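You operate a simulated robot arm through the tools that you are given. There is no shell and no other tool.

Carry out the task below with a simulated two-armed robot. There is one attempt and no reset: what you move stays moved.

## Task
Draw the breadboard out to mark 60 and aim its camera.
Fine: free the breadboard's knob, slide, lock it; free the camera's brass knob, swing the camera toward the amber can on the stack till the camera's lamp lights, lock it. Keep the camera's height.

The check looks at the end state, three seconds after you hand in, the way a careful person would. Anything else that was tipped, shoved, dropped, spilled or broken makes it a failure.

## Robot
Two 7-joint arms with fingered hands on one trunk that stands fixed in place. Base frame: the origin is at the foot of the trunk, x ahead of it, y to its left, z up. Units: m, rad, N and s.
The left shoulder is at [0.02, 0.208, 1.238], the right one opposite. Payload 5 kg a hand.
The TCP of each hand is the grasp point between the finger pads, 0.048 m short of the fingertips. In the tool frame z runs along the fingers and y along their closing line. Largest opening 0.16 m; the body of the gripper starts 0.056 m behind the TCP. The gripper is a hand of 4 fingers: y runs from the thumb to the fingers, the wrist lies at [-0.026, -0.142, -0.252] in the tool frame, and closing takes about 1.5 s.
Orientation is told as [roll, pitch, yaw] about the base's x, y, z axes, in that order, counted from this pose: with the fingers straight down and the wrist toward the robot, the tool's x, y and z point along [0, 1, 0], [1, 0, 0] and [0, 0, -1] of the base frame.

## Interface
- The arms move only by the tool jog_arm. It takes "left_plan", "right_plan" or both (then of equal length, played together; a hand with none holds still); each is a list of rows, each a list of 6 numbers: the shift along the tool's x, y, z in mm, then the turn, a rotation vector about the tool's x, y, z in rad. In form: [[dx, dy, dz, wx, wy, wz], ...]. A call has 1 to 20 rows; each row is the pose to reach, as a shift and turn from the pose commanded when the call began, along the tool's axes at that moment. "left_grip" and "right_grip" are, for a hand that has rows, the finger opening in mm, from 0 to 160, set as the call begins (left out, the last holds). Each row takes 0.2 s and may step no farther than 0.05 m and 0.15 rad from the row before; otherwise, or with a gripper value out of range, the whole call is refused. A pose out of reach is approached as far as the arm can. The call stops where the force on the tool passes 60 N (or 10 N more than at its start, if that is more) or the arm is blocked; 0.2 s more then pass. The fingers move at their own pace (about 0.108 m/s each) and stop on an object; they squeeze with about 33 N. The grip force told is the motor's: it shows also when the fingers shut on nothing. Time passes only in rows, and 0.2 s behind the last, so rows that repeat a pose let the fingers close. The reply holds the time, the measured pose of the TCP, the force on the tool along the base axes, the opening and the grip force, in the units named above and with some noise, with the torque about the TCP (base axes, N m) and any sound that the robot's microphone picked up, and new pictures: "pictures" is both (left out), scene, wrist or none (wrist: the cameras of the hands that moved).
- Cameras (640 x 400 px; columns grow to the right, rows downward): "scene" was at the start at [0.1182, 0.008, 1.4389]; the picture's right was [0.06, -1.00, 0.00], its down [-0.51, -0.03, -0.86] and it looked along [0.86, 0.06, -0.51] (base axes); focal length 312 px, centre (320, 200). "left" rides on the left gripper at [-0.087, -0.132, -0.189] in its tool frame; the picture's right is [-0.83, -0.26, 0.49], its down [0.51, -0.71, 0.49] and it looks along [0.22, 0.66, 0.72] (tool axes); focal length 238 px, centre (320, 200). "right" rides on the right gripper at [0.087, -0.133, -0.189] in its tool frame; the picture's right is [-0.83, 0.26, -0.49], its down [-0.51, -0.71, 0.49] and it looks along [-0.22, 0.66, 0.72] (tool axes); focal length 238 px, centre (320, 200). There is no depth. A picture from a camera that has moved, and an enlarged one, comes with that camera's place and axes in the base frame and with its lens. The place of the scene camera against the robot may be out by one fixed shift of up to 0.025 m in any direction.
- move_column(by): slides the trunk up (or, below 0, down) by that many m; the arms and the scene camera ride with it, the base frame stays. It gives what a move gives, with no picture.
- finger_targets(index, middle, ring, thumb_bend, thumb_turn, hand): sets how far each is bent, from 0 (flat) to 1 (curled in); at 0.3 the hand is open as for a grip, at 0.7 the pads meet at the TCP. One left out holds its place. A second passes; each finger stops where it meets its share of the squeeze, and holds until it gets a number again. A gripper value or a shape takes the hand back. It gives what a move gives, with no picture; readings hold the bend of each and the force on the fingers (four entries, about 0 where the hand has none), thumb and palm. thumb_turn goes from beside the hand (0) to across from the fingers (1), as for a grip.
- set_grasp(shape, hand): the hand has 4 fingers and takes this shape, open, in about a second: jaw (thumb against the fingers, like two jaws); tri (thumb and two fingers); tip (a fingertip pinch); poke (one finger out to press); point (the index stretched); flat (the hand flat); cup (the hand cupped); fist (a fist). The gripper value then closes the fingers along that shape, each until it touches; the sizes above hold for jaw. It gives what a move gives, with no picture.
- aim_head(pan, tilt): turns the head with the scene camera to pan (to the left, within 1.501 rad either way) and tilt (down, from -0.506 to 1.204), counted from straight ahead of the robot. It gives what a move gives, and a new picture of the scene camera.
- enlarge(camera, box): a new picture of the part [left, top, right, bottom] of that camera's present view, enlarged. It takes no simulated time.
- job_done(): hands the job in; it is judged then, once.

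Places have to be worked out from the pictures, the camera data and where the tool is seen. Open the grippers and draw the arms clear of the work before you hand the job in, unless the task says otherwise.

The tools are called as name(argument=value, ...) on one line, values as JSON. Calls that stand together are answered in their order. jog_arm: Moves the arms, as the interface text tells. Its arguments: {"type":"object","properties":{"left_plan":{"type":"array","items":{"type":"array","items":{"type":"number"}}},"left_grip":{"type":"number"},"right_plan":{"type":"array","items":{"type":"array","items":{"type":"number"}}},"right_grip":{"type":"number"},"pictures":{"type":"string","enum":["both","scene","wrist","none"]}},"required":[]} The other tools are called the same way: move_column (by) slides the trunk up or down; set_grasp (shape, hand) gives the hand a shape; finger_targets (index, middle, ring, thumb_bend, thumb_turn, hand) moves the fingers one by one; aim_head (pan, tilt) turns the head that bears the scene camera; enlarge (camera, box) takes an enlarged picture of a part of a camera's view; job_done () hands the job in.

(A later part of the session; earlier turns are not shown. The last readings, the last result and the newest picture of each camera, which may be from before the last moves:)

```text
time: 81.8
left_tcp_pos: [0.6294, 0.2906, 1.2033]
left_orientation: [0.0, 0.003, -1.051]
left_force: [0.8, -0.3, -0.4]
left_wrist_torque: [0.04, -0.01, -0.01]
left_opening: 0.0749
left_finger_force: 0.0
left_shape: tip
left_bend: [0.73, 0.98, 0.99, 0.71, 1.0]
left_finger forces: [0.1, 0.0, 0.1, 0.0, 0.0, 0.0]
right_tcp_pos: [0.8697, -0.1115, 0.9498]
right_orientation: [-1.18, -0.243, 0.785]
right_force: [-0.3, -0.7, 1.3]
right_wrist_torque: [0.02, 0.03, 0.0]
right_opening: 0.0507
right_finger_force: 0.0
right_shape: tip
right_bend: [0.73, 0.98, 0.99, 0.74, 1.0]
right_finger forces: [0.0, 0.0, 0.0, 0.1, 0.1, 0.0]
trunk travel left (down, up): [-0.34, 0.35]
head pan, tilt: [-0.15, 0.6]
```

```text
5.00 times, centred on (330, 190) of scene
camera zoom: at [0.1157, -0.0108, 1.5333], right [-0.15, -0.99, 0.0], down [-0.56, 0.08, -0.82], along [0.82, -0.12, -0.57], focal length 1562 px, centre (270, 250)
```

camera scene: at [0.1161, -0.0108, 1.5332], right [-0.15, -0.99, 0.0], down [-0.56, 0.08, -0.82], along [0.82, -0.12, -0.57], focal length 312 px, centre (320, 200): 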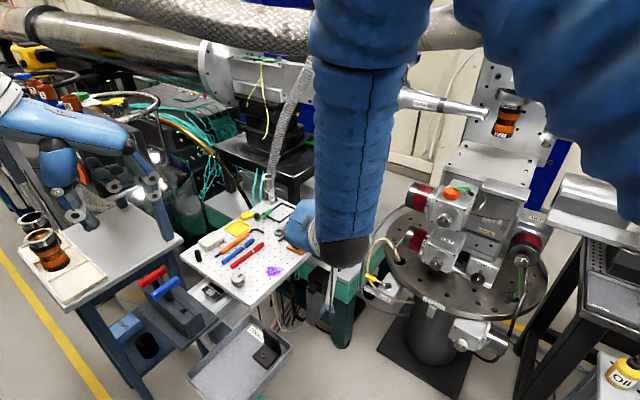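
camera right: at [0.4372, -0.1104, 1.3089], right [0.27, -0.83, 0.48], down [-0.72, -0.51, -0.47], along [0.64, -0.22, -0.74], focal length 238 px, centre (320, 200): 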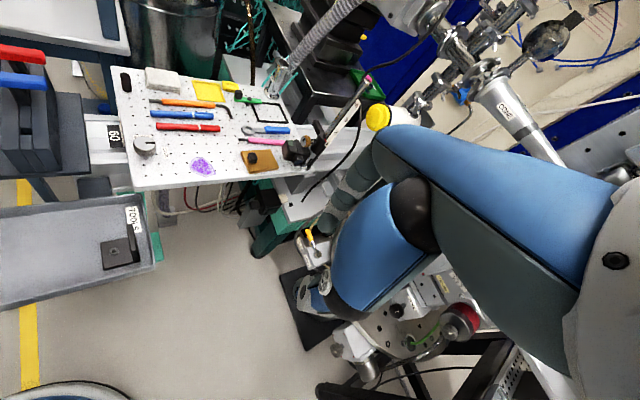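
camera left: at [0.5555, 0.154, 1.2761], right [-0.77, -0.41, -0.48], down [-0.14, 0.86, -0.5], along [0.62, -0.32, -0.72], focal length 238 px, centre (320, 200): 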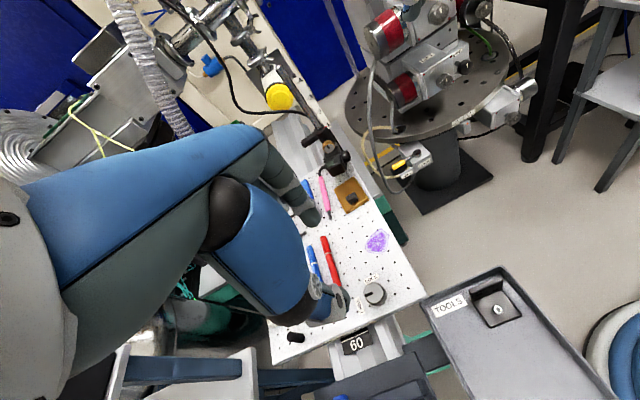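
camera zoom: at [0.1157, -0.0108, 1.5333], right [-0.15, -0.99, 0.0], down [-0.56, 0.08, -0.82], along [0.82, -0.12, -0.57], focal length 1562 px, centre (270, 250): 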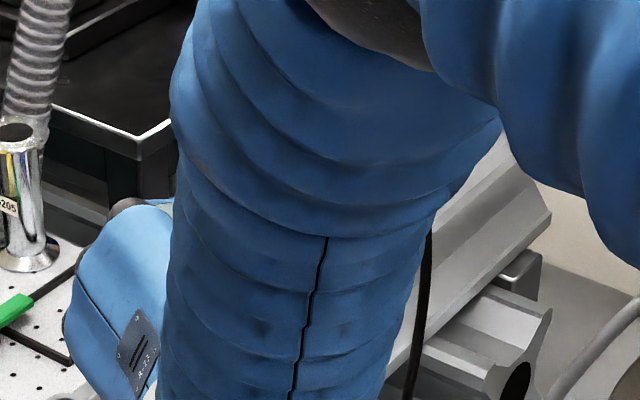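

The knob is centred between thumb and index within about 1.5 mm. Closing on it.

jog_arm(right_plan=[[0, 0, 0, 0, 0, 0], [0, 0, 0, 0, 0, 0], [0, 0, 0, 0, 0, 0], [0, 0, 0, 0, 0, 0], [0, 0, 0, 0, 0, 0], [0, 0, 0, 0, 0, 0]], right_grip=0, pictures="none")

enlarge(camera="right", box=[240, 190, 380, 300])

```text
time: 83.2
left_tcp_pos: [0.6291, 0.2893, 1.2037]
left_orientation: [-0.002, 0.001, -1.055]
left_force: [0.2, 1.2, 0.1]
left_wrist_torque: [-0.02, -0.01, 0.01]
left_opening: 0.0746
left_finger_force: 0.0
left_shape: tip
left_bend: [0.73, 0.98, 0.99, 0.71, 1.0]
left_finger forces: [0.0, 0.0, 0.0, 0.1, 0.0, 0.0]
right_tcp_pos: [0.8692, -0.1128, 0.9477]
right_orientation: [-1.183, -0.242, 0.786]
right_force: [2.0, -0.7, -2.3]
right_wrist_torque: [0.0, 0.02, 0.01]
right_opening: 0.0217
right_finger_force: 33.7
right_shape: tip
right_bend: [0.71, 1.0, 1.0, 0.74, 1.0]
right_finger forces: [29.2, 0.0, 0.1, 0.0, 29.0, 0.1]
trunk travel left (down, up): [-0.34, 0.35]
head pan, tilt: [-0.15, 0.6]
```

```text
3.64 times, centred on (310, 245) of right
camera zoom: at [0.6324, -0.0545, 0.9086], right [-0.08, 0.11, 0.99], down [-0.08, -0.99, 0.1], along [0.99, -0.07, 0.09], focal length 867 px, centre (356, 36)
```

zoom: 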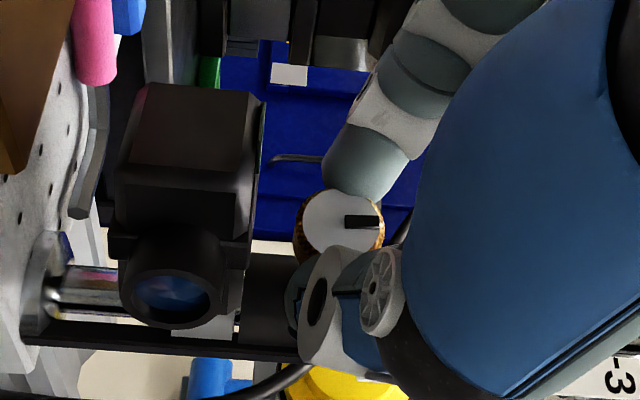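

Gripped at 29 N. I'll turn counter-clockwise (as seen facing the knob) by 0.4 rad about the knob's axis and watch the torque.

jog_arm(right_plan=[[0, 1.5, 0, 0.038, 0, -0.093], [0.3, 3, 0.1, 0.076, 0, -0.185], [0.6, 4.5, 0.3, 0.113, 0, -0.278], [1.1, 5.9, 0.4, 0.151, 0, -0.37]], pictures="none")

enlarge(camera="right", box=[240, 190, 380, 300])

```text
time: 84.2
left_tcp_pos: [0.6303, 0.2904, 1.2031]
left_orientation: [0.001, 0.0, -1.053]
left_force: [-0.6, 0.7, -0.2]
left_wrist_torque: [0.02, -0.01, 0.02]
left_opening: 0.0745
left_finger_force: 0.0
left_shape: tip
left_bend: [0.73, 0.98, 0.99, 0.71, 1.0]
left_finger forces: [0.0, 0.0, 0.0, 0.0, 0.0, 0.1]
right_tcp_pos: [0.8738, -0.1081, 0.949]
right_orientation: [-1.182, 0.158, 0.789]
right_force: [5.3, -0.1, -6.2]
right_wrist_torque: [0.11, 0.02, 0.12]
right_opening: 0.0215
right_finger_force: 32.7
right_shape: tip
right_bend: [0.71, 1.0, 1.0, 0.74, 1.0]
right_finger forces: [32.4, 0.0, 0.0, 0.0, 28.0, 0.1]
trunk travel left (down, up): [-0.34, 0.35]
head pan, tilt: [-0.15, 0.6]
```

```text
3.64 times, centred on (310, 245) of right
camera zoom: at [0.6325, -0.0546, 0.962], right [0.19, 0.38, 0.9], down [0.0, -0.92, 0.39], along [0.98, -0.08, -0.18], focal length 867 px, centre (356, 36)
```

zoom: 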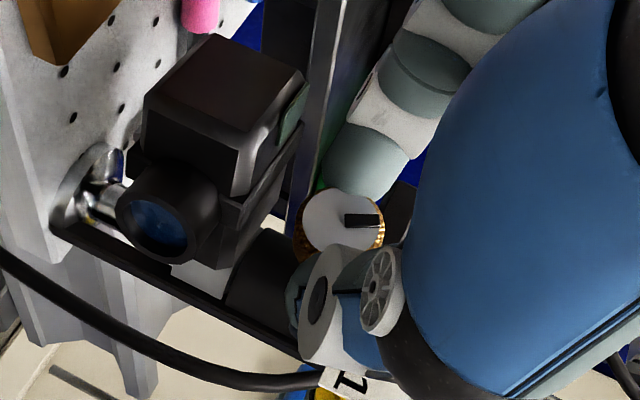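

The knob turns with the hand, at low torque. I'll continue another 0.35 rad.

jog_arm(right_plan=[[0, 1.5, 0, 0.038, 0, -0.093], [0.3, 3, 0.1, 0.076, 0, -0.185], [0.6, 4.5, 0.3, 0.113, 0, -0.278], [0.8, 5.2, 0.4, 0.132, 0, -0.324]], pictures="none")

enlarge(camera="right", box=[240, 190, 380, 300])

enlarge(camera="left", box=[270, 100, 350, 180])

```text
time: 85.2
left_tcp_pos: [0.6304, 0.2907, 1.2029]
left_orientation: [0.001, 0.003, -1.051]
left_force: [-0.3, 0.1, -0.5]
left_wrist_torque: [-0.01, 0.01, -0.03]
left_opening: 0.0748
left_finger_force: 0.1
left_shape: tip
left_bend: [0.73, 0.98, 0.99, 0.71, 1.0]
left_finger forces: [0.0, 0.0, 0.0, 0.0, 0.0, 0.0]
right_tcp_pos: [0.8765, -0.1039, 0.9467]
right_orientation: [-1.18, 0.508, 0.79]
right_force: [1.3, 0.4, -5.9]
right_wrist_torque: [0.25, 0.06, 0.08]
right_opening: 0.0215
right_finger_force: 33.4
right_shape: tip
right_bend: [0.71, 1.0, 1.0, 0.74, 1.0]
right_finger forces: [33.4, 0.0, 0.1, 0.1, 28.4, 0.0]
trunk travel left (down, up): [-0.34, 0.35]
head pan, tilt: [-0.15, 0.6]
```

```text
3.64 times, centred on (310, 245) of right
camera zoom: at [0.645, -0.0422, 1.0049], right [0.39, 0.58, 0.71], down [0.12, -0.8, 0.59], along [0.91, -0.15, -0.38], focal length 867 px, centre (356, 36)
```

zoom: 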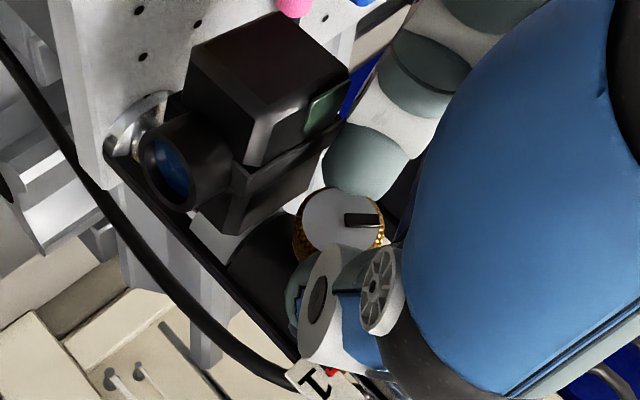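

```text
5.00 times, centred on (310, 140) of left
camera zoom: at [0.4894, 0.3628, 1.3923], right [-0.85, -0.19, -0.49], down [0.09, 0.87, -0.49], along [0.51, -0.46, -0.72], focal length 1192 px, centre (370, 500)
```

zoom: 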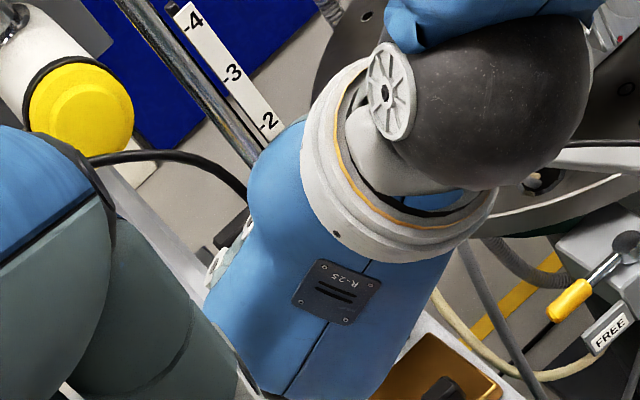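

The knob has turned about 43°. The index is now close to the camera body, so I'll release slightly to 33 mm and check whether the collar's height holds at mark 1.

jog_arm(right_plan=[[0, 0, 0, 0, 0, 0], [0, 0, 0, 0, 0, 0]], right_grip=33, pictures="none")

enlarge(camera="right", box=[240, 190, 380, 300])

```text
time: 85.8
left_tcp_pos: [0.6302, 0.2913, 1.204]
left_orientation: [-0.001, 0.001, -1.052]
left_force: [0.2, -0.2, 0.8]
left_wrist_torque: [-0.03, -0.01, 0.0]
left_opening: 0.0748
left_finger_force: 0.1
left_shape: tip
left_bend: [0.73, 0.98, 0.99, 0.71, 1.0]
left_finger forces: [0.1, 0.0, 0.1, 0.0, 0.0, 0.0]
right_tcp_pos: [0.8774, -0.1046, 0.9488]
right_orientation: [-1.184, 0.505, 0.787]
right_force: [0.3, -0.6, -0.2]
right_wrist_torque: [0.0, -0.04, -0.03]
right_opening: 0.0328
right_finger_force: 0.1
right_shape: tip
right_bend: [0.72, 0.98, 0.99, 0.74, 1.0]
right_finger forces: [0.0, 0.0, 0.0, 0.1, 0.1, 0.0]
trunk travel left (down, up): [-0.34, 0.35]
head pan, tilt: [-0.15, 0.6]
```

```text
3.64 times, centred on (310, 245) of right
camera zoom: at [0.6449, -0.0426, 1.0057], right [0.39, 0.58, 0.71], down [0.12, -0.8, 0.59], along [0.91, -0.15, -0.38], focal length 867 px, centre (356, 36)
```

zoom: 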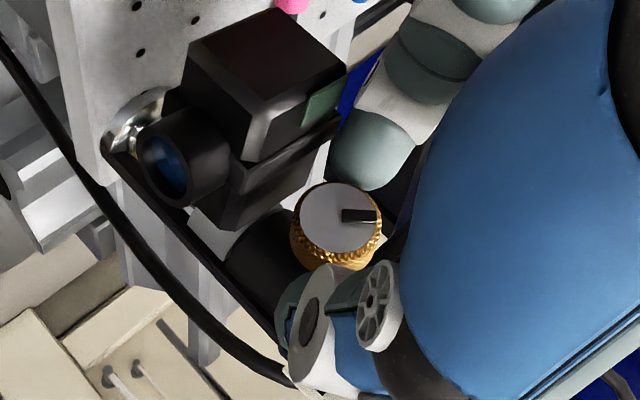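

The collar height looks unchanged. I'll roll the hand back 0.8 rad about the knob axis for a second stroke.

jog_arm(right_plan=[[0.1, -2.1, 0.1, -0.053, 0, 0.13], [0.5, -4.2, 0.2, -0.106, 0, 0.259], [1.2, -6.2, 0.5, -0.159, 0, 0.389], [2.1, -8, 0.9, -0.212, 0, 0.518], [3.3, -9.7, 1.3, -0.265, 0, 0.648], [4.2, -10.8, 1.7, -0.302, 0, 0.74], [4.2, -10.8, 1.7, -0.302, 0, 0.74]], pictures="none")

enlarge(camera="right", box=[240, 190, 380, 300])

```text
time: 87.4
left_tcp_pos: [0.6294, 0.29, 1.2033]
left_orientation: [0.002, 0.002, -1.053]
left_force: [-0.4, -0.4, 0.2]
left_wrist_torque: [-0.03, 0.03, 0.01]
left_opening: 0.0747
left_finger_force: 0.0
left_shape: tip
left_bend: [0.73, 0.98, 0.99, 0.71, 1.0]
left_finger forces: [0.0, 0.0, 0.0, 0.1, 0.0, 0.1]
right_tcp_pos: [0.8684, -0.1112, 0.9503]
right_orientation: [-1.182, -0.295, 0.788]
right_force: [0.0, -0.1, 0.8]
right_wrist_torque: [0.03, 0.01, 0.0]
right_opening: 0.033
right_finger_force: 0.0
right_shape: tip
right_bend: [0.72, 0.98, 0.99, 0.74, 1.0]
right_finger forces: [0.0, 0.0, 0.0, 0.0, 0.0, 0.0]
trunk travel left (down, up): [-0.34, 0.35]
head pan, tilt: [-0.15, 0.6]
```

```text
3.64 times, centred on (310, 245) of right
camera zoom: at [0.634, -0.0532, 0.9033], right [-0.12, 0.07, 0.99], down [-0.08, -0.99, 0.06], along [0.99, -0.07, 0.12], focal length 867 px, centre (356, 36)
```

zoom: 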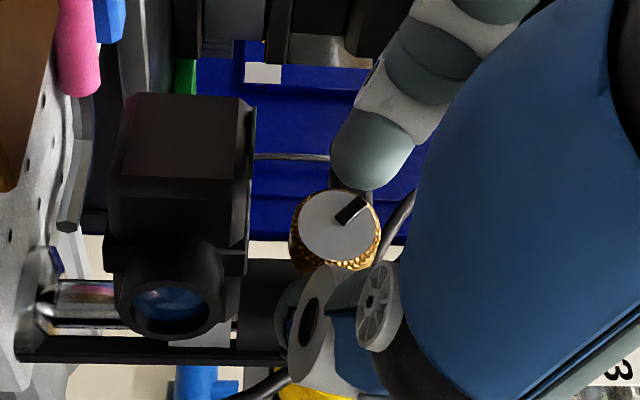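

The pointer stands about 45° to the left of up. I'll regrip and make the second stroke.

jog_arm(right_plan=[[0, 0, 0, 0, 0, 0], [0, 0, 0, 0, 0, 0], [0, 0, 0, 0, 0, 0], [0, 0, 0, 0, 0, 0]], right_grip=0, pictures="none")

jog_arm(right_plan=[[0, 1.5, 0, 0.038, 0, -0.093], [0.3, 3, 0.1, 0.076, 0, -0.185], [0.6, 4.5, 0.3, 0.113, 0, -0.278], [1.1, 5.9, 0.4, 0.151, 0, -0.37]], pictures="none")

jog_arm(right_plan=[[0, 1.5, 0, 0.038, 0, -0.093], [0.3, 3, 0.1, 0.076, 0, -0.185], [0.6, 4.5, 0.3, 0.113, 0, -0.278], [1.1, 5.9, 0.4, 0.151, 0, -0.37]], pictures="none")

enlarge(camera="right", box=[240, 190, 380, 300])

```text
time: 88.4
left_tcp_pos: [0.6298, 0.2892, 1.2029]
left_orientation: [0.001, 0.003, -1.054]
left_force: [-0.6, 0.7, -0.1]
left_wrist_torque: [-0.05, 0.02, -0.01]
left_opening: 0.0748
left_finger_force: 0.2
left_shape: tip
left_bend: [0.73, 0.98, 0.99, 0.71, 1.0]
left_finger forces: [0.0, 0.0, 0.0, 0.0, 0.0, 0.0]
right_tcp_pos: [0.8691, -0.1127, 0.9502]
right_orientation: [-1.182, -0.292, 0.788]
right_force: [1.2, -0.9, 0.6]
right_wrist_torque: [0.0, -0.01, 0.01]
right_opening: 0.0212
right_finger_force: 33.0
right_shape: tip
right_bend: [0.71, 1.0, 1.0, 0.74, 1.0]
right_finger forces: [29.1, 0.1, 0.0, 0.0, 28.9, 0.0]
trunk travel left (down, up): [-0.34, 0.35]
head pan, tilt: [-0.15, 0.6]
```

```text
time: 89.4
left_tcp_pos: [0.6297, 0.2917, 1.2034]
left_orientation: [-0.002, 0.002, -1.055]
left_force: [0.2, -0.5, 0.5]
left_wrist_torque: [0.0, 0.0, -0.03]
left_opening: 0.0748
left_finger_force: 0.0
left_shape: tip
left_bend: [0.73, 0.98, 0.99, 0.71, 1.0]
left_finger forces: [0.0, 0.0, 0.1, 0.0, 0.1, 0.0]
right_tcp_pos: [0.8739, -0.1078, 0.9492]
right_orientation: [-1.182, 0.109, 0.787]
right_force: [6.7, -0.4, -4.2]
right_wrist_torque: [0.07, -0.08, 0.2]
right_opening: 0.0215
right_finger_force: 32.9
right_shape: tip
right_bend: [0.71, 1.0, 1.0, 0.74, 1.0]
right_finger forces: [32.2, 0.0, 0.0, 0.1, 27.5, 0.0]
trunk travel left (down, up): [-0.34, 0.35]
head pan, tilt: [-0.15, 0.6]
```

```text
time: 90.4
left_tcp_pos: [0.6311, 0.2911, 1.2039]
left_orientation: [0.001, 0.001, -1.053]
left_force: [0.2, 0.0, 0.4]
left_wrist_torque: [0.01, -0.03, 0.0]
left_opening: 0.0746
left_finger_force: 0.0
left_shape: tip
left_bend: [0.73, 0.98, 0.99, 0.71, 1.0]
left_finger forces: [0.0, 0.0, 0.0, 0.0, 0.0, 0.0]
right_tcp_pos: [0.877, -0.1028, 0.9469]
right_orientation: [-1.181, 0.504, 0.788]
right_force: [10.3, 0.5, -4.1]
right_wrist_torque: [0.25, -0.11, 0.41]
right_opening: 0.0209
right_finger_force: 33.7
right_shape: tip
right_bend: [0.71, 1.0, 1.0, 0.74, 1.0]
right_finger forces: [34.9, 0.0, 0.0, 0.1, 25.7, 0.0]
trunk travel left (down, up): [-0.34, 0.35]
head pan, tilt: [-0.15, 0.6]
```

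```text
3.64 times, centred on (310, 245) of right
camera zoom: at [0.6454, -0.042, 1.0054], right [0.39, 0.58, 0.71], down [0.12, -0.8, 0.59], along [0.91, -0.15, -0.38], focal length 867 px, centre (356, 36)
```

zoom: 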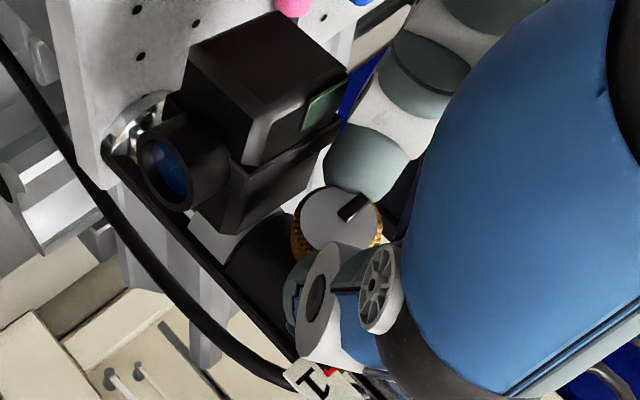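

The torque is rising to 0.41 N·m and the pointer is now 90° from vertical, so the knob should be at its free stop. I'll ease the grip and check that the camera keeps its height.

jog_arm(right_plan=[[0, 0, 0, 0, 0, 0], [0, 0, 0, 0, 0, 0]], right_grip=33, pictures="none")

enlarge(camera="right", box=[240, 190, 380, 300])

enlarge(camera="left", box=[270, 100, 350, 180])

```text
time: 91.0
left_tcp_pos: [0.6285, 0.2909, 1.2043]
left_orientation: [0.001, 0.003, -1.055]
left_force: [1.0, 0.1, -0.1]
left_wrist_torque: [-0.03, 0.03, -0.03]
left_opening: 0.0749
left_finger_force: 0.1
left_shape: tip
left_bend: [0.73, 0.98, 0.99, 0.71, 1.0]
left_finger forces: [0.1, 0.0, 0.0, 0.1, 0.0, 0.0]
right_tcp_pos: [0.8757, -0.1039, 0.9485]
right_orientation: [-1.18, 0.505, 0.789]
right_force: [0.2, 0.3, 0.2]
right_wrist_torque: [-0.01, -0.01, -0.02]
right_opening: 0.0327
right_finger_force: 0.0
right_shape: tip
right_bend: [0.72, 0.98, 0.99, 0.74, 1.0]
right_finger forces: [0.0, 0.1, 0.0, 0.0, 0.1, 0.1]
trunk travel left (down, up): [-0.34, 0.35]
head pan, tilt: [-0.15, 0.6]
```

```text
3.64 times, centred on (310, 245) of right
camera zoom: at [0.6438, -0.0421, 1.0055], right [0.39, 0.58, 0.71], down [0.12, -0.8, 0.59], along [0.91, -0.15, -0.38], focal length 867 px, centre (356, 36)
```

zoom: 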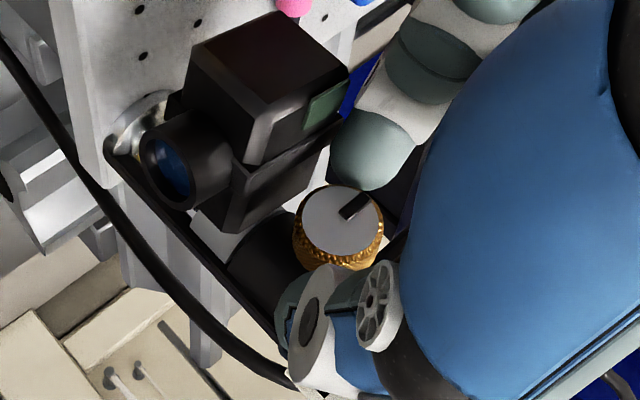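

```text
5.00 times, centred on (310, 140) of left
camera zoom: at [0.4884, 0.3628, 1.3926], right [-0.85, -0.19, -0.49], down [0.09, 0.87, -0.49], along [0.51, -0.46, -0.72], focal length 1192 px, centre (370, 500)
```

zoom: 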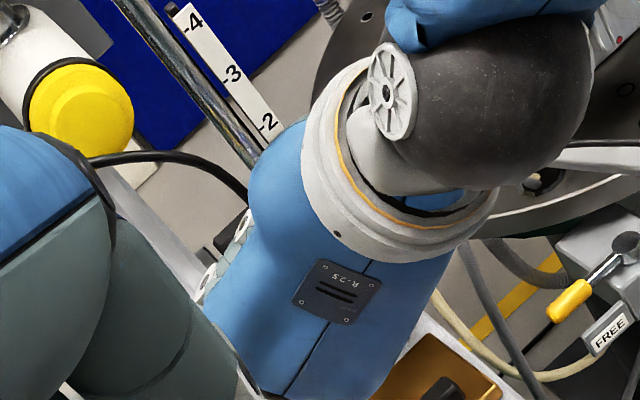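

The camera's height held. To swing it, the knob is too close to the collar to drag safely, so I'll push the camera body's back instead. First I roll the hand level around the knob and back off along the axis.

jog_arm(right_plan=[[0.1, -2.1, 0.1, -0.053, 0, 0.13], [0.5, -4.2, 0.2, -0.106, 0, 0.259], [1.2, -6.2, 0.5, -0.159, 0, 0.389], [1.7, -7.2, 0.7, -0.189, 0, 0.463], [1.7, -7.2, 0.7, -0.189, 0, 0.463]], pictures="none")

jog_arm(right_plan=[[0, 0, -15, 0, 0, 0], [0, 0, -35, 0, 0, 0], [0, 0, -55, 0, 0, 0], [0, 0, -75, 0, 0, 0], [0, 0, -75, 0, 0, 0]], right_grip=50, pictures="none")

enlarge(camera="right", box=[180, 120, 400, 320])

enlarge(camera="left", box=[260, 80, 380, 180])

```text
time: 92.2
left_tcp_pos: [0.63, 0.2902, 1.2032]
left_orientation: [-0.001, 0.001, -1.052]
left_force: [0.3, 0.6, 0.4]
left_wrist_torque: [0.03, 0.02, 0.02]
left_opening: 0.0749
left_finger_force: 0.1
left_shape: tip
left_bend: [0.73, 0.98, 0.99, 0.71, 1.0]
left_finger forces: [0.0, 0.1, 0.1, 0.1, 0.0, 0.1]
right_tcp_pos: [0.8716, -0.11, 0.9505]
right_orientation: [-1.181, 0.004, 0.788]
right_force: [-0.4, 0.0, 0.9]
right_wrist_torque: [0.04, 0.0, 0.0]
right_opening: 0.0331
right_finger_force: 0.0
right_shape: tip
right_bend: [0.72, 0.98, 0.99, 0.74, 1.0]
right_finger forces: [0.0, 0.1, 0.0, 0.1, 0.0, 0.0]
trunk travel left (down, up): [-0.34, 0.35]
head pan, tilt: [-0.15, 0.6]
```

```text
time: 93.4
left_tcp_pos: [0.6309, 0.2912, 1.2032]
left_orientation: [0.001, 0.002, -1.054]
left_force: [0.4, -0.6, 0.0]
left_wrist_torque: [0.0, 0.01, 0.0]
left_opening: 0.0748
left_finger_force: 0.0
left_shape: tip
left_bend: [0.73, 0.98, 0.99, 0.71, 1.0]
left_finger forces: [0.0, 0.0, 0.1, 0.0, 0.0, 0.0]
right_tcp_pos: [0.8229, -0.0586, 0.979]
right_orientation: [-1.181, 0.007, 0.786]
right_force: [0.3, -0.2, 0.2]
right_wrist_torque: [0.04, 0.01, 0.01]
right_opening: 0.0494
right_finger_force: 0.0
right_shape: tip
right_bend: [0.73, 0.98, 0.99, 0.74, 1.0]
right_finger forces: [0.0, 0.1, 0.1, 0.0, 0.1, 0.0]
trunk travel left (down, up): [-0.34, 0.35]
head pan, tilt: [-0.15, 0.6]
```

```text
2.00 times, centred on (290, 220) of right
camera zoom: at [0.5825, -0.0072, 0.9708], right [0.09, 0.28, 0.96], down [-0.04, -0.96, 0.29], along [0.99, -0.07, -0.08], focal length 477 px, centre (380, 160)
```

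zoom: 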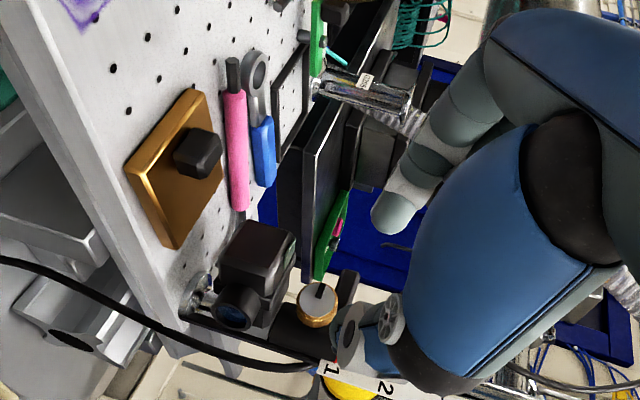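

```text
4.00 times, centred on (320, 130) of left
camera zoom: at [0.4892, 0.3624, 1.3925], right [-0.85, -0.19, -0.49], down [0.09, 0.87, -0.49], along [0.51, -0.46, -0.72], focal length 953 px, centre (320, 480)
```

zoom: 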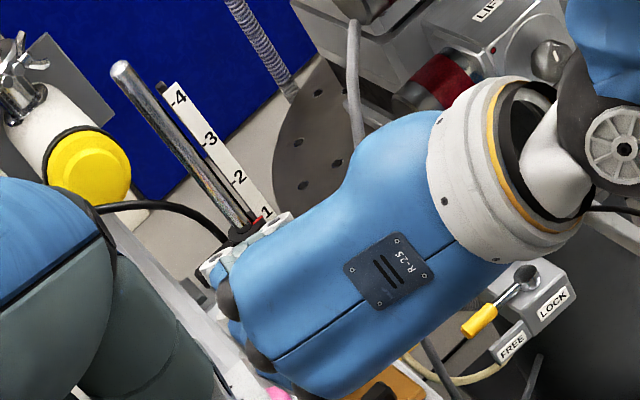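

The pointer now lies toward +t, which is FREE. I'll close the fingertips into a blunt pusher and move it sideways and down to the level of the camera body, still in front of it.

jog_arm(right_plan=[[0, 0, 0, 0, 0, 0], [0, 12, -5, 0, 0, 0], [10, 26, -5, 0, 0, 0], [25, 41, 0, 0, 0, 0], [40, 46, 0, 0, 0, 0], [46, 46, 10, 0, 0, 0], [46, 46, 20, 0, 0, 0], [46, 46, 20, 0, 0, 0]], right_grip=0, pictures="none")

enlarge(camera="right", box=[180, 120, 400, 320])

enlarge(camera="left", box=[260, 80, 380, 180])

```text
time: 95.2
left_tcp_pos: [0.629, 0.2914, 1.2034]
left_orientation: [0.0, 0.0, -1.052]
left_force: [0.0, 0.4, -0.1]
left_wrist_torque: [0.0, -0.05, 0.01]
left_opening: 0.0748
left_finger_force: 0.0
left_shape: tip
left_bend: [0.73, 0.98, 0.99, 0.71, 1.0]
left_finger forces: [0.0, 0.0, 0.0, 0.1, 0.0, 0.0]
right_tcp_pos: [0.8539, -0.0285, 0.929]
right_orientation: [-1.181, 0.007, 0.788]
right_force: [-0.9, 0.1, 0.2]
right_wrist_torque: [0.02, -0.02, 0.01]
right_opening: 0.0
right_finger_force: 32.9
right_shape: tip
right_bend: [0.7, 1.0, 1.0, 0.62, 1.0]
right_finger forces: [0.1, 0.0, 0.0, 0.1, 0.0, 0.0]
trunk travel left (down, up): [-0.34, 0.35]
head pan, tilt: [-0.15, 0.6]
```

```text
2.00 times, centred on (290, 220) of right
camera zoom: at [0.6142, 0.0246, 0.9209], right [0.09, 0.28, 0.95], down [-0.04, -0.96, 0.29], along [0.99, -0.07, -0.08], focal length 477 px, centre (380, 160)
```

zoom: 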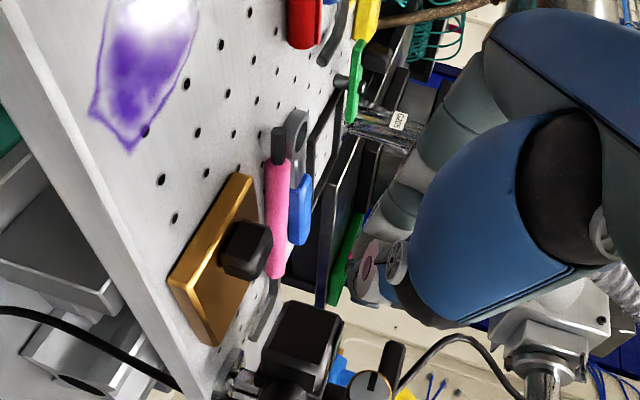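

```text
4.00 times, centred on (320, 130) of left
camera zoom: at [0.4886, 0.3629, 1.3926], right [-0.85, -0.19, -0.49], down [0.09, 0.87, -0.49], along [0.51, -0.46, -0.72], focal length 953 px, centre (320, 480)
```

zoom: 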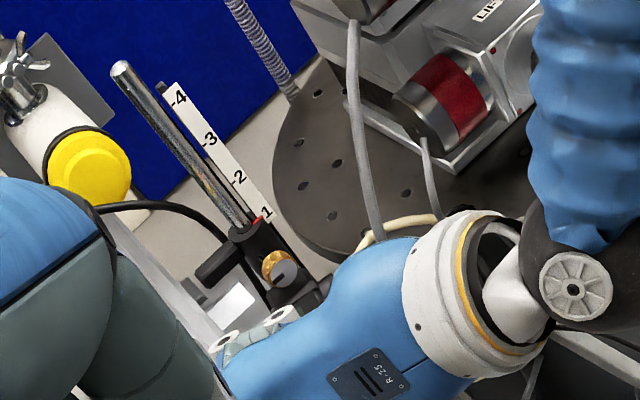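

The pusher is clear. I'll go forward along the finger direction so the fingertip ends beside the back of the camera body at z ≈ 0.885.

jog_arm(right_plan=[[0, 5, 17, 0, 0, 0], [0, 5, 34, 0, 0, 0], [0, 5, 51, 0, 0, 0], [0, 5, 62, 0, 0, 0], [0, 5, 62, 0, 0, 0]], pictures="none")

enlarge(camera="right", box=[220, 180, 400, 340])

enlarge(camera="left", box=[270, 100, 370, 180])

```text
time: 96.4
left_tcp_pos: [0.6289, 0.2908, 1.2034]
left_orientation: [0.001, 0.0, -1.054]
left_force: [0.8, 0.6, 0.5]
left_wrist_torque: [-0.01, -0.03, 0.01]
left_opening: 0.0746
left_finger_force: 0.1
left_shape: tip
left_bend: [0.73, 0.98, 0.99, 0.71, 1.0]
left_finger forces: [0.0, 0.0, 0.1, 0.0, 0.0, 0.0]
right_tcp_pos: [0.9001, -0.065, 0.9053]
right_orientation: [-1.182, 0.005, 0.788]
right_force: [-0.4, 0.4, 0.4]
right_wrist_torque: [-0.04, 0.01, 0.02]
right_opening: 0.0
right_finger_force: 33.0
right_shape: tip
right_bend: [0.7, 1.0, 1.0, 0.62, 1.0]
right_finger forces: [0.0, 0.0, 0.1, 0.0, 0.1, 0.0]
trunk travel left (down, up): [-0.34, 0.35]
head pan, tilt: [-0.15, 0.6]
```

```text
2.50 times, centred on (310, 260) of right
camera zoom: at [0.6593, -0.0123, 0.8978], right [0.09, 0.28, 0.96], down [-0.04, -0.96, 0.29], along [0.99, -0.07, -0.08], focal length 596 px, centre (345, 50)
```

zoom: 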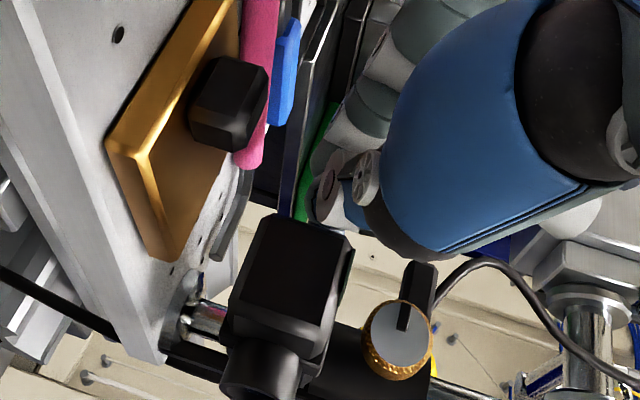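

```text
5.00 times, centred on (320, 140) of left
camera zoom: at [0.4886, 0.3629, 1.3926], right [-0.85, -0.19, -0.49], down [0.09, 0.87, -0.49], along [0.51, -0.46, -0.72], focal length 1192 px, centre (320, 500)
```

zoom: 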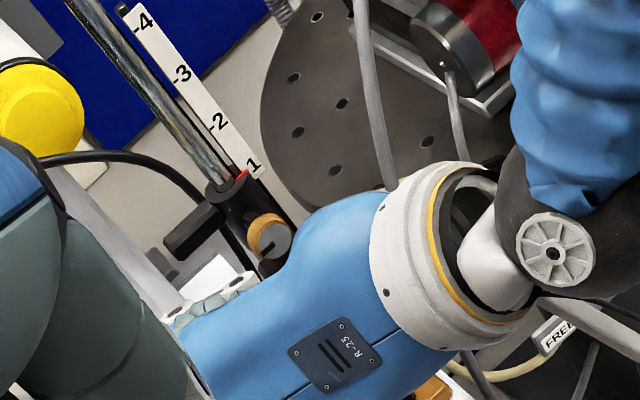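

The pusher tip is about 12 mm behind the camera body's back face and 12 mm below its top. I'll push slowly toward −t (tool −y) and watch the force.

jog_arm(right_plan=[[0, -4, 0, 0, 0, 0], [0, -8, 0, 0, 0, 0], [0, -12, 0, 0, 0, 0], [0, -16, 0, 0, 0, 0], [0, -20, 0, 0, 0, 0], [0, -24, 0, 0, 0, 0]], pictures="none")

enlarge(camera="right", box=[220, 180, 400, 340])

enlarge(camera="left", box=[270, 100, 370, 180])

```text
time: 97.8
left_tcp_pos: [0.6289, 0.2904, 1.2041]
left_orientation: [0.0, 0.001, -1.054]
left_force: [-0.5, 0.9, 0.3]
left_wrist_torque: [0.01, 0.04, 0.0]
left_opening: 0.0746
left_finger_force: 0.0
left_shape: tip
left_bend: [0.73, 0.98, 0.99, 0.71, 1.0]
left_finger forces: [0.0, 0.1, 0.0, 0.1, 0.1, 0.0]
right_tcp_pos: [0.8821, -0.0841, 0.9056]
right_orientation: [-1.183, 0.004, 0.788]
right_force: [0.6, -0.2, -0.6]
right_wrist_torque: [-0.02, -0.03, 0.0]
right_opening: 0.0002
right_finger_force: 33.5
right_shape: tip
right_bend: [0.7, 1.0, 1.0, 0.62, 1.0]
right_finger forces: [0.0, 0.0, 0.0, 0.0, 0.4, 0.0]
trunk travel left (down, up): [-0.34, 0.35]
head pan, tilt: [-0.15, 0.6]
```

```text
2.50 times, centred on (310, 260) of right
camera zoom: at [0.6416, -0.0297, 0.8974], right [0.09, 0.28, 0.95], down [-0.04, -0.96, 0.29], along [0.99, -0.07, -0.08], focal length 596 px, centre (345, 50)
```

zoom: 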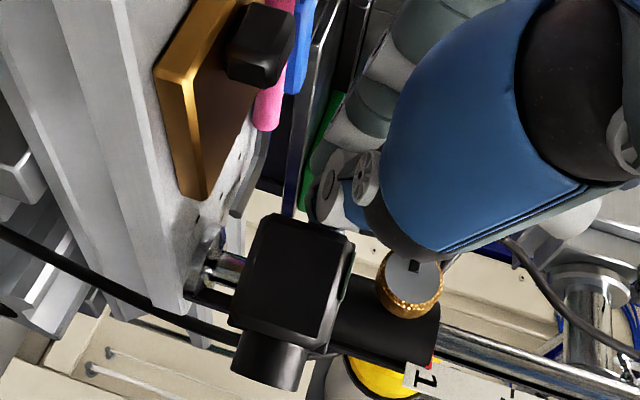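

```text
5.00 times, centred on (320, 140) of left
camera zoom: at [0.4887, 0.3627, 1.3926], right [-0.85, -0.19, -0.49], down [0.09, 0.87, -0.49], along [0.51, -0.46, -0.72], focal length 1192 px, centre (320, 500)
```

zoom: 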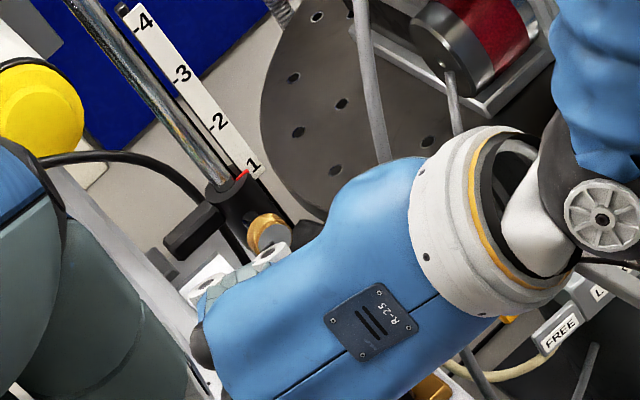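

The camera has started to swing with under 1 N of force. I'll continue pushing another 25 mm, easing outward along the arc.

jog_arm(right_plan=[[0.4, -4, -1, 0, 0, 0], [0.8, -8, -2, 0, 0, 0], [1.3, -12, -3, 0, 0, 0], [1.8, -16, -4.5, 0, 0, 0], [2.4, -20, -6, 0, 0, 0], [3, -24, -7.5, 0, 0, 0]], pictures="none")

enlarge(camera="right", box=[220, 180, 400, 340])

enlarge(camera="left", box=[270, 100, 370, 180])

enlarge(camera="scene", box=[270, 150, 390, 250])

```text
time: 99.2
left_tcp_pos: [0.6294, 0.2907, 1.2031]
left_orientation: [-0.001, 0.001, -1.051]
left_force: [0.7, 0.2, -0.1]
left_wrist_torque: [0.01, 0.01, 0.0]
left_opening: 0.0747
left_finger_force: 0.0
left_shape: tip
left_bend: [0.73, 0.98, 0.99, 0.71, 1.0]
left_finger forces: [0.0, 0.0, 0.1, 0.0, 0.1, 0.0]
right_tcp_pos: [0.8594, -0.0926, 0.9056]
right_orientation: [-1.183, 0.007, 0.787]
right_force: [0.4, -0.5, 1.0]
right_wrist_torque: [-0.02, -0.02, 0.03]
right_opening: 0.0001
right_finger_force: 33.1
right_shape: tip
right_bend: [0.7, 1.0, 1.0, 0.62, 1.0]
right_finger forces: [0.0, 0.0, 0.0, 0.0, 0.0, 0.1]
trunk travel left (down, up): [-0.34, 0.35]
head pan, tilt: [-0.15, 0.6]
```

```text
2.50 times, centred on (310, 260) of right
camera zoom: at [0.6191, -0.0407, 0.8979], right [0.09, 0.28, 0.96], down [-0.04, -0.96, 0.29], along [0.99, -0.07, -0.08], focal length 596 px, centre (345, 50)
```

zoom: 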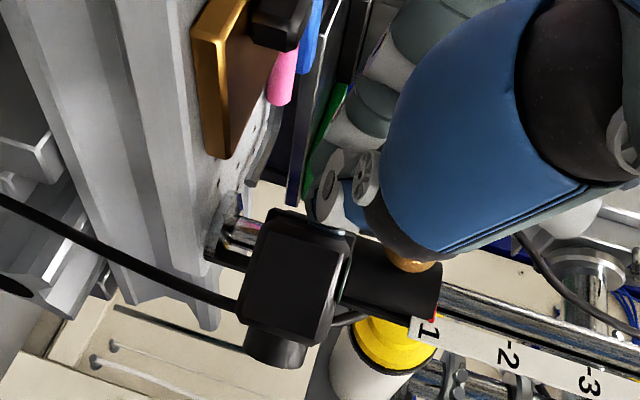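

```text
5.00 times, centred on (320, 140) of left
camera zoom: at [0.4886, 0.3628, 1.3926], right [-0.85, -0.19, -0.49], down [0.09, 0.87, -0.49], along [0.51, -0.46, -0.72], focal length 1192 px, centre (320, 500)
```

zoom: 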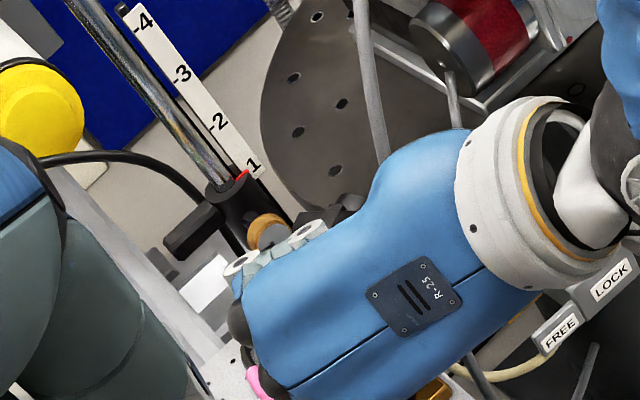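

```text
4.00 times, centred on (330, 200) of scene
camera zoom: at [0.1158, -0.0108, 1.5333], right [-0.15, -0.99, 0.0], down [-0.56, 0.08, -0.82], along [0.82, -0.12, -0.57], focal length 1250 px, centre (280, 200)
```

zoom: 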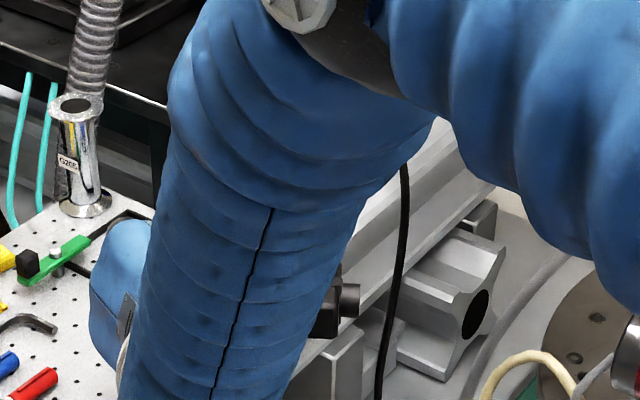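

I need to be sure whether the camera has actually turned. I'll zoom in on the collar, bar and camera from the left and right cameras.

enlarge(camera="left", box=[295, 125, 345, 165])

enlarge(camera="right", box=[280, 240, 370, 330])

enlarge(camera="scene", box=[330, 190, 380, 240])

```text
10.00 times, centred on (320, 145) of left
camera zoom: at [0.4886, 0.3628, 1.3926], right [-0.85, -0.19, -0.49], down [0.09, 0.87, -0.49], along [0.51, -0.46, -0.72], focal length 2384 px, centre (320, 750)
```

zoom: 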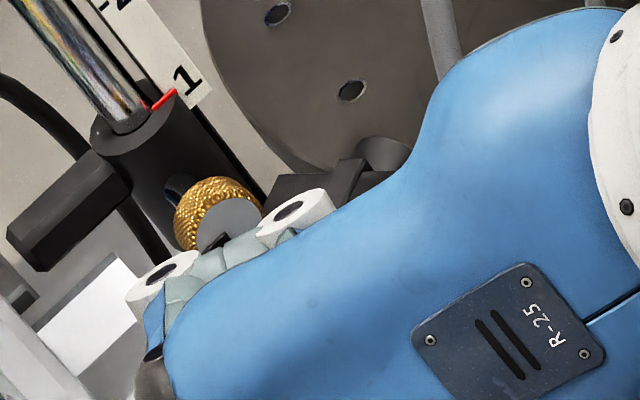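

```text
4.44 times, centred on (325, 285) of right
camera zoom: at [0.6191, -0.0407, 0.8979], right [0.09, 0.28, 0.96], down [-0.04, -0.96, 0.29], along [0.99, -0.07, -0.08], focal length 1059 px, centre (298, -178)
```

zoom: 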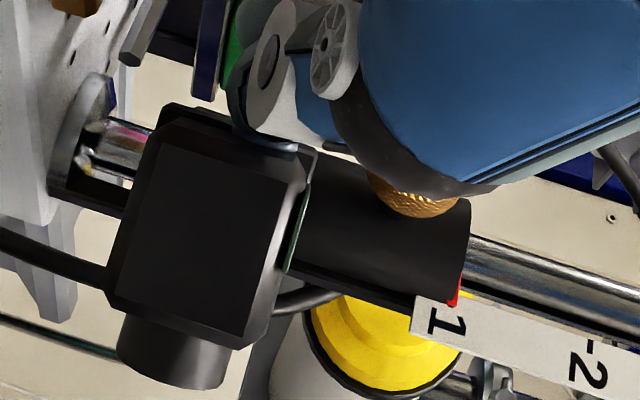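

```text
8.00 times, centred on (355, 215) of scene
camera zoom: at [0.1158, -0.0108, 1.5333], right [-0.15, -0.99, 0.0], down [-0.56, 0.08, -0.82], along [0.82, -0.12, -0.57], focal length 2500 px, centre (40, 80)
```

zoom: 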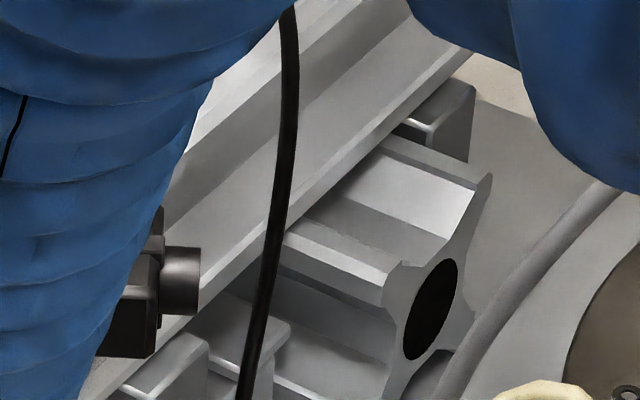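

The scene view shows the lens has swung from about −135° to about −102°; the collar and brass knob stayed in place, which is good for locking later. I need roughly 24° more, so I'll push on in small steps.

jog_arm(right_plan=[[0.9, -3, -2.2, 0, 0, 0], [1.7, -6, -4.3, 0, 0, 0], [2.6, -9, -6.5, 0, 0, 0], [3, -12, -7.5, 0, 0, 0]], pictures="none")

enlarge(camera="scene", box=[330, 190, 380, 240])

enlarge(camera="right", box=[260, 220, 370, 330])

```text
time: 100.2
left_tcp_pos: [0.6295, 0.2907, 1.204]
left_orientation: [0.001, 0.002, -1.055]
left_force: [0.2, -0.7, 0.6]
left_wrist_torque: [0.02, 0.0, 0.0]
left_opening: 0.0749
left_finger_force: 0.0
left_shape: tip
left_bend: [0.73, 0.98, 0.99, 0.71, 1.0]
left_finger forces: [0.0, 0.0, 0.0, 0.0, 0.1, 0.0]
right_tcp_pos: [0.8444, -0.0958, 0.9059]
right_orientation: [-1.182, 0.007, 0.787]
right_force: [0.9, 0.3, 0.1]
right_wrist_torque: [0.03, 0.01, 0.0]
right_opening: 0.0001
right_finger_force: 32.9
right_shape: tip
right_bend: [0.7, 1.0, 1.0, 0.62, 1.0]
right_finger forces: [0.0, 0.0, 0.0, 0.0, 0.0, 0.0]
trunk travel left (down, up): [-0.34, 0.35]
head pan, tilt: [-0.15, 0.6]
```

```text
8.00 times, centred on (355, 215) of scene
camera zoom: at [0.1158, -0.0108, 1.5332], right [-0.15, -0.99, 0.0], down [-0.56, 0.08, -0.82], along [0.82, -0.12, -0.57], focal length 2500 px, centre (40, 80)
```

zoom: 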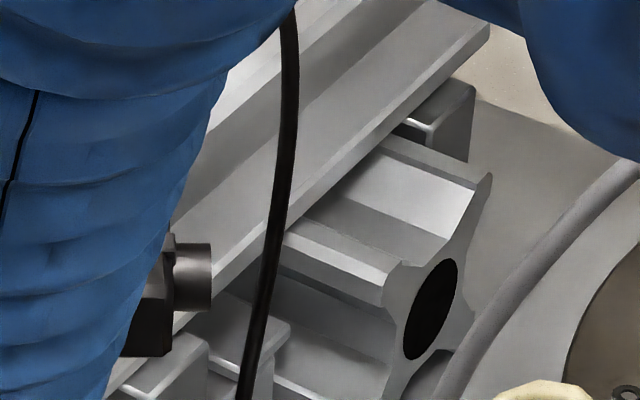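

```text
3.64 times, centred on (315, 275) of right
camera zoom: at [0.6041, -0.0433, 0.8976], right [0.09, 0.28, 0.96], down [-0.04, -0.96, 0.29], along [0.99, -0.07, -0.08], focal length 867 px, centre (338, -73)
```

zoom: 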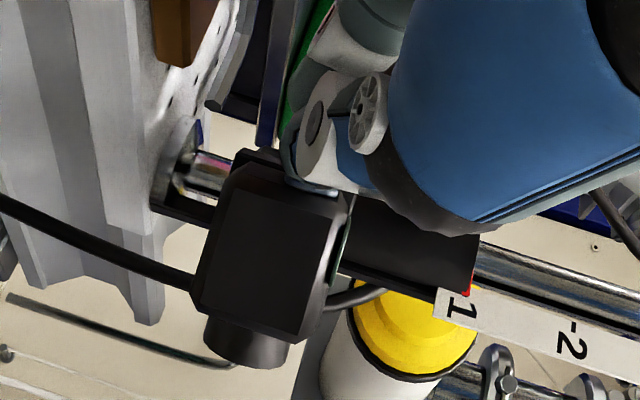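

The lens is at about −95° now. I'll push about 9 mm further along the arc.

jog_arm(right_plan=[[-1, -2.5, 2.5, 0, 0, 0], [-2, -5, 5, 0, 0, 0], [-3, -7.5, 7.4, 0, 0, 0], [-3, -9.4, 7.4, 0, 0, 0]], pictures="none")

enlarge(camera="scene", box=[330, 190, 380, 240])

enlarge(camera="right", box=[260, 220, 370, 330])

```text
time: 101.2
left_tcp_pos: [0.6289, 0.2906, 1.204]
left_orientation: [0.0, 0.002, -1.051]
left_force: [-0.3, 0.7, -0.6]
left_wrist_torque: [0.02, -0.01, -0.02]
left_opening: 0.0746
left_finger_force: 0.0
left_shape: tip
left_bend: [0.73, 0.98, 0.99, 0.71, 1.0]
left_finger forces: [0.0, 0.0, 0.1, 0.0, 0.0, 0.0]
right_tcp_pos: [0.8449, -0.1086, 0.9061]
right_orientation: [-1.183, 0.005, 0.788]
right_force: [-0.1, -1.1, 0.6]
right_wrist_torque: [-0.01, -0.04, 0.02]
right_opening: 0.0
right_finger_force: 32.9
right_shape: tip
right_bend: [0.7, 1.0, 1.0, 0.62, 1.0]
right_finger forces: [0.1, 0.0, 0.1, 0.0, 0.0, 0.0]
trunk travel left (down, up): [-0.34, 0.35]
head pan, tilt: [-0.15, 0.6]
```

```text
8.00 times, centred on (355, 215) of scene
camera zoom: at [0.1158, -0.0108, 1.5332], right [-0.15, -0.99, 0.0], down [-0.56, 0.08, -0.82], along [0.82, -0.12, -0.57], focal length 2500 px, centre (40, 80)
```

zoom: 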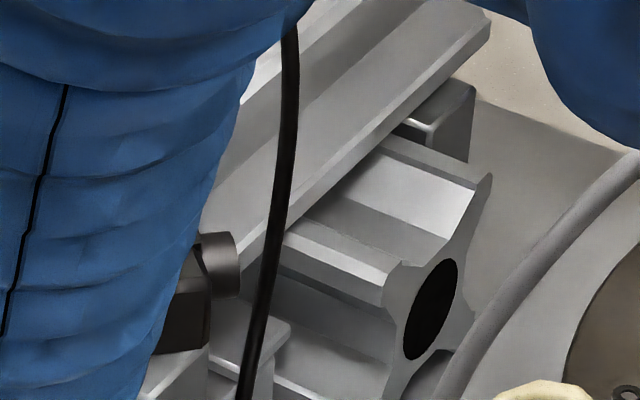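

```text
3.64 times, centred on (315, 275) of right
camera zoom: at [0.6038, -0.0556, 0.8976], right [0.09, 0.28, 0.96], down [-0.04, -0.96, 0.29], along [0.99, -0.07, -0.08], focal length 867 px, centre (338, -73)
```

zoom: 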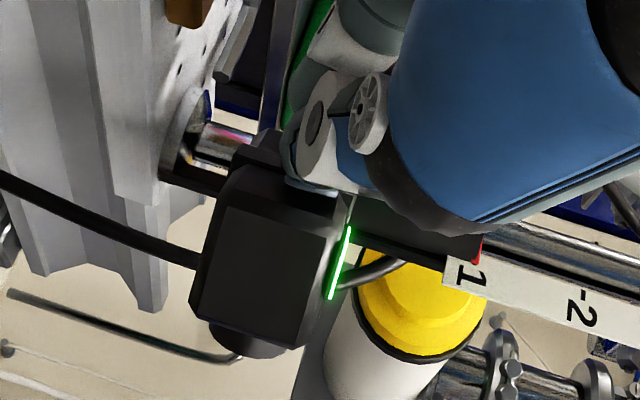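

The lamp has lit: a bright green strip on the camera's top edge. I'll zoom in to confirm and estimate the lens direction before deciding whether to nudge it further.

enlarge(camera="scene", box=[345, 212, 367, 236])

enlarge(camera="left", box=[300, 125, 350, 165])

```text
16.00 times, centred on (356, 224) of scene
camera zoom: at [0.1158, -0.0108, 1.5332], right [-0.15, -0.99, 0.0], down [-0.56, 0.08, -0.82], along [0.82, -0.12, -0.57], focal length 4999 px, centre (-256, -184)
```

zoom: 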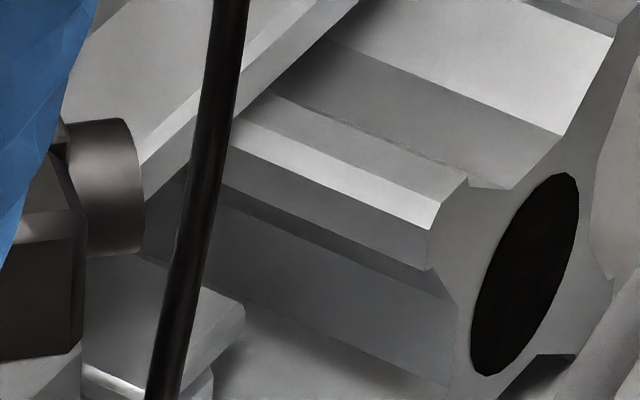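

```text
10.00 times, centred on (325, 145) of left
camera zoom: at [0.4887, 0.3628, 1.3926], right [-0.85, -0.19, -0.49], down [0.09, 0.87, -0.49], along [0.51, -0.46, -0.72], focal length 2384 px, centre (270, 750)
```

zoom: 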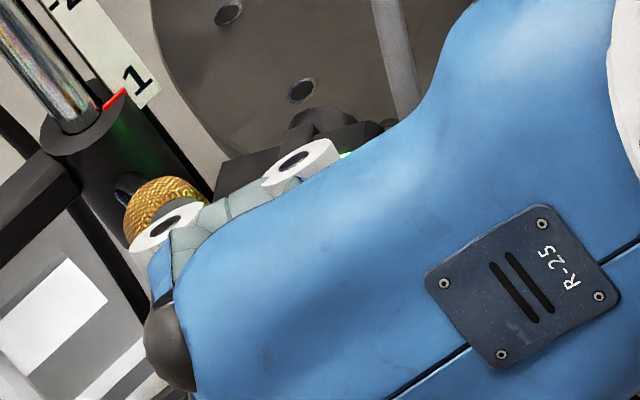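

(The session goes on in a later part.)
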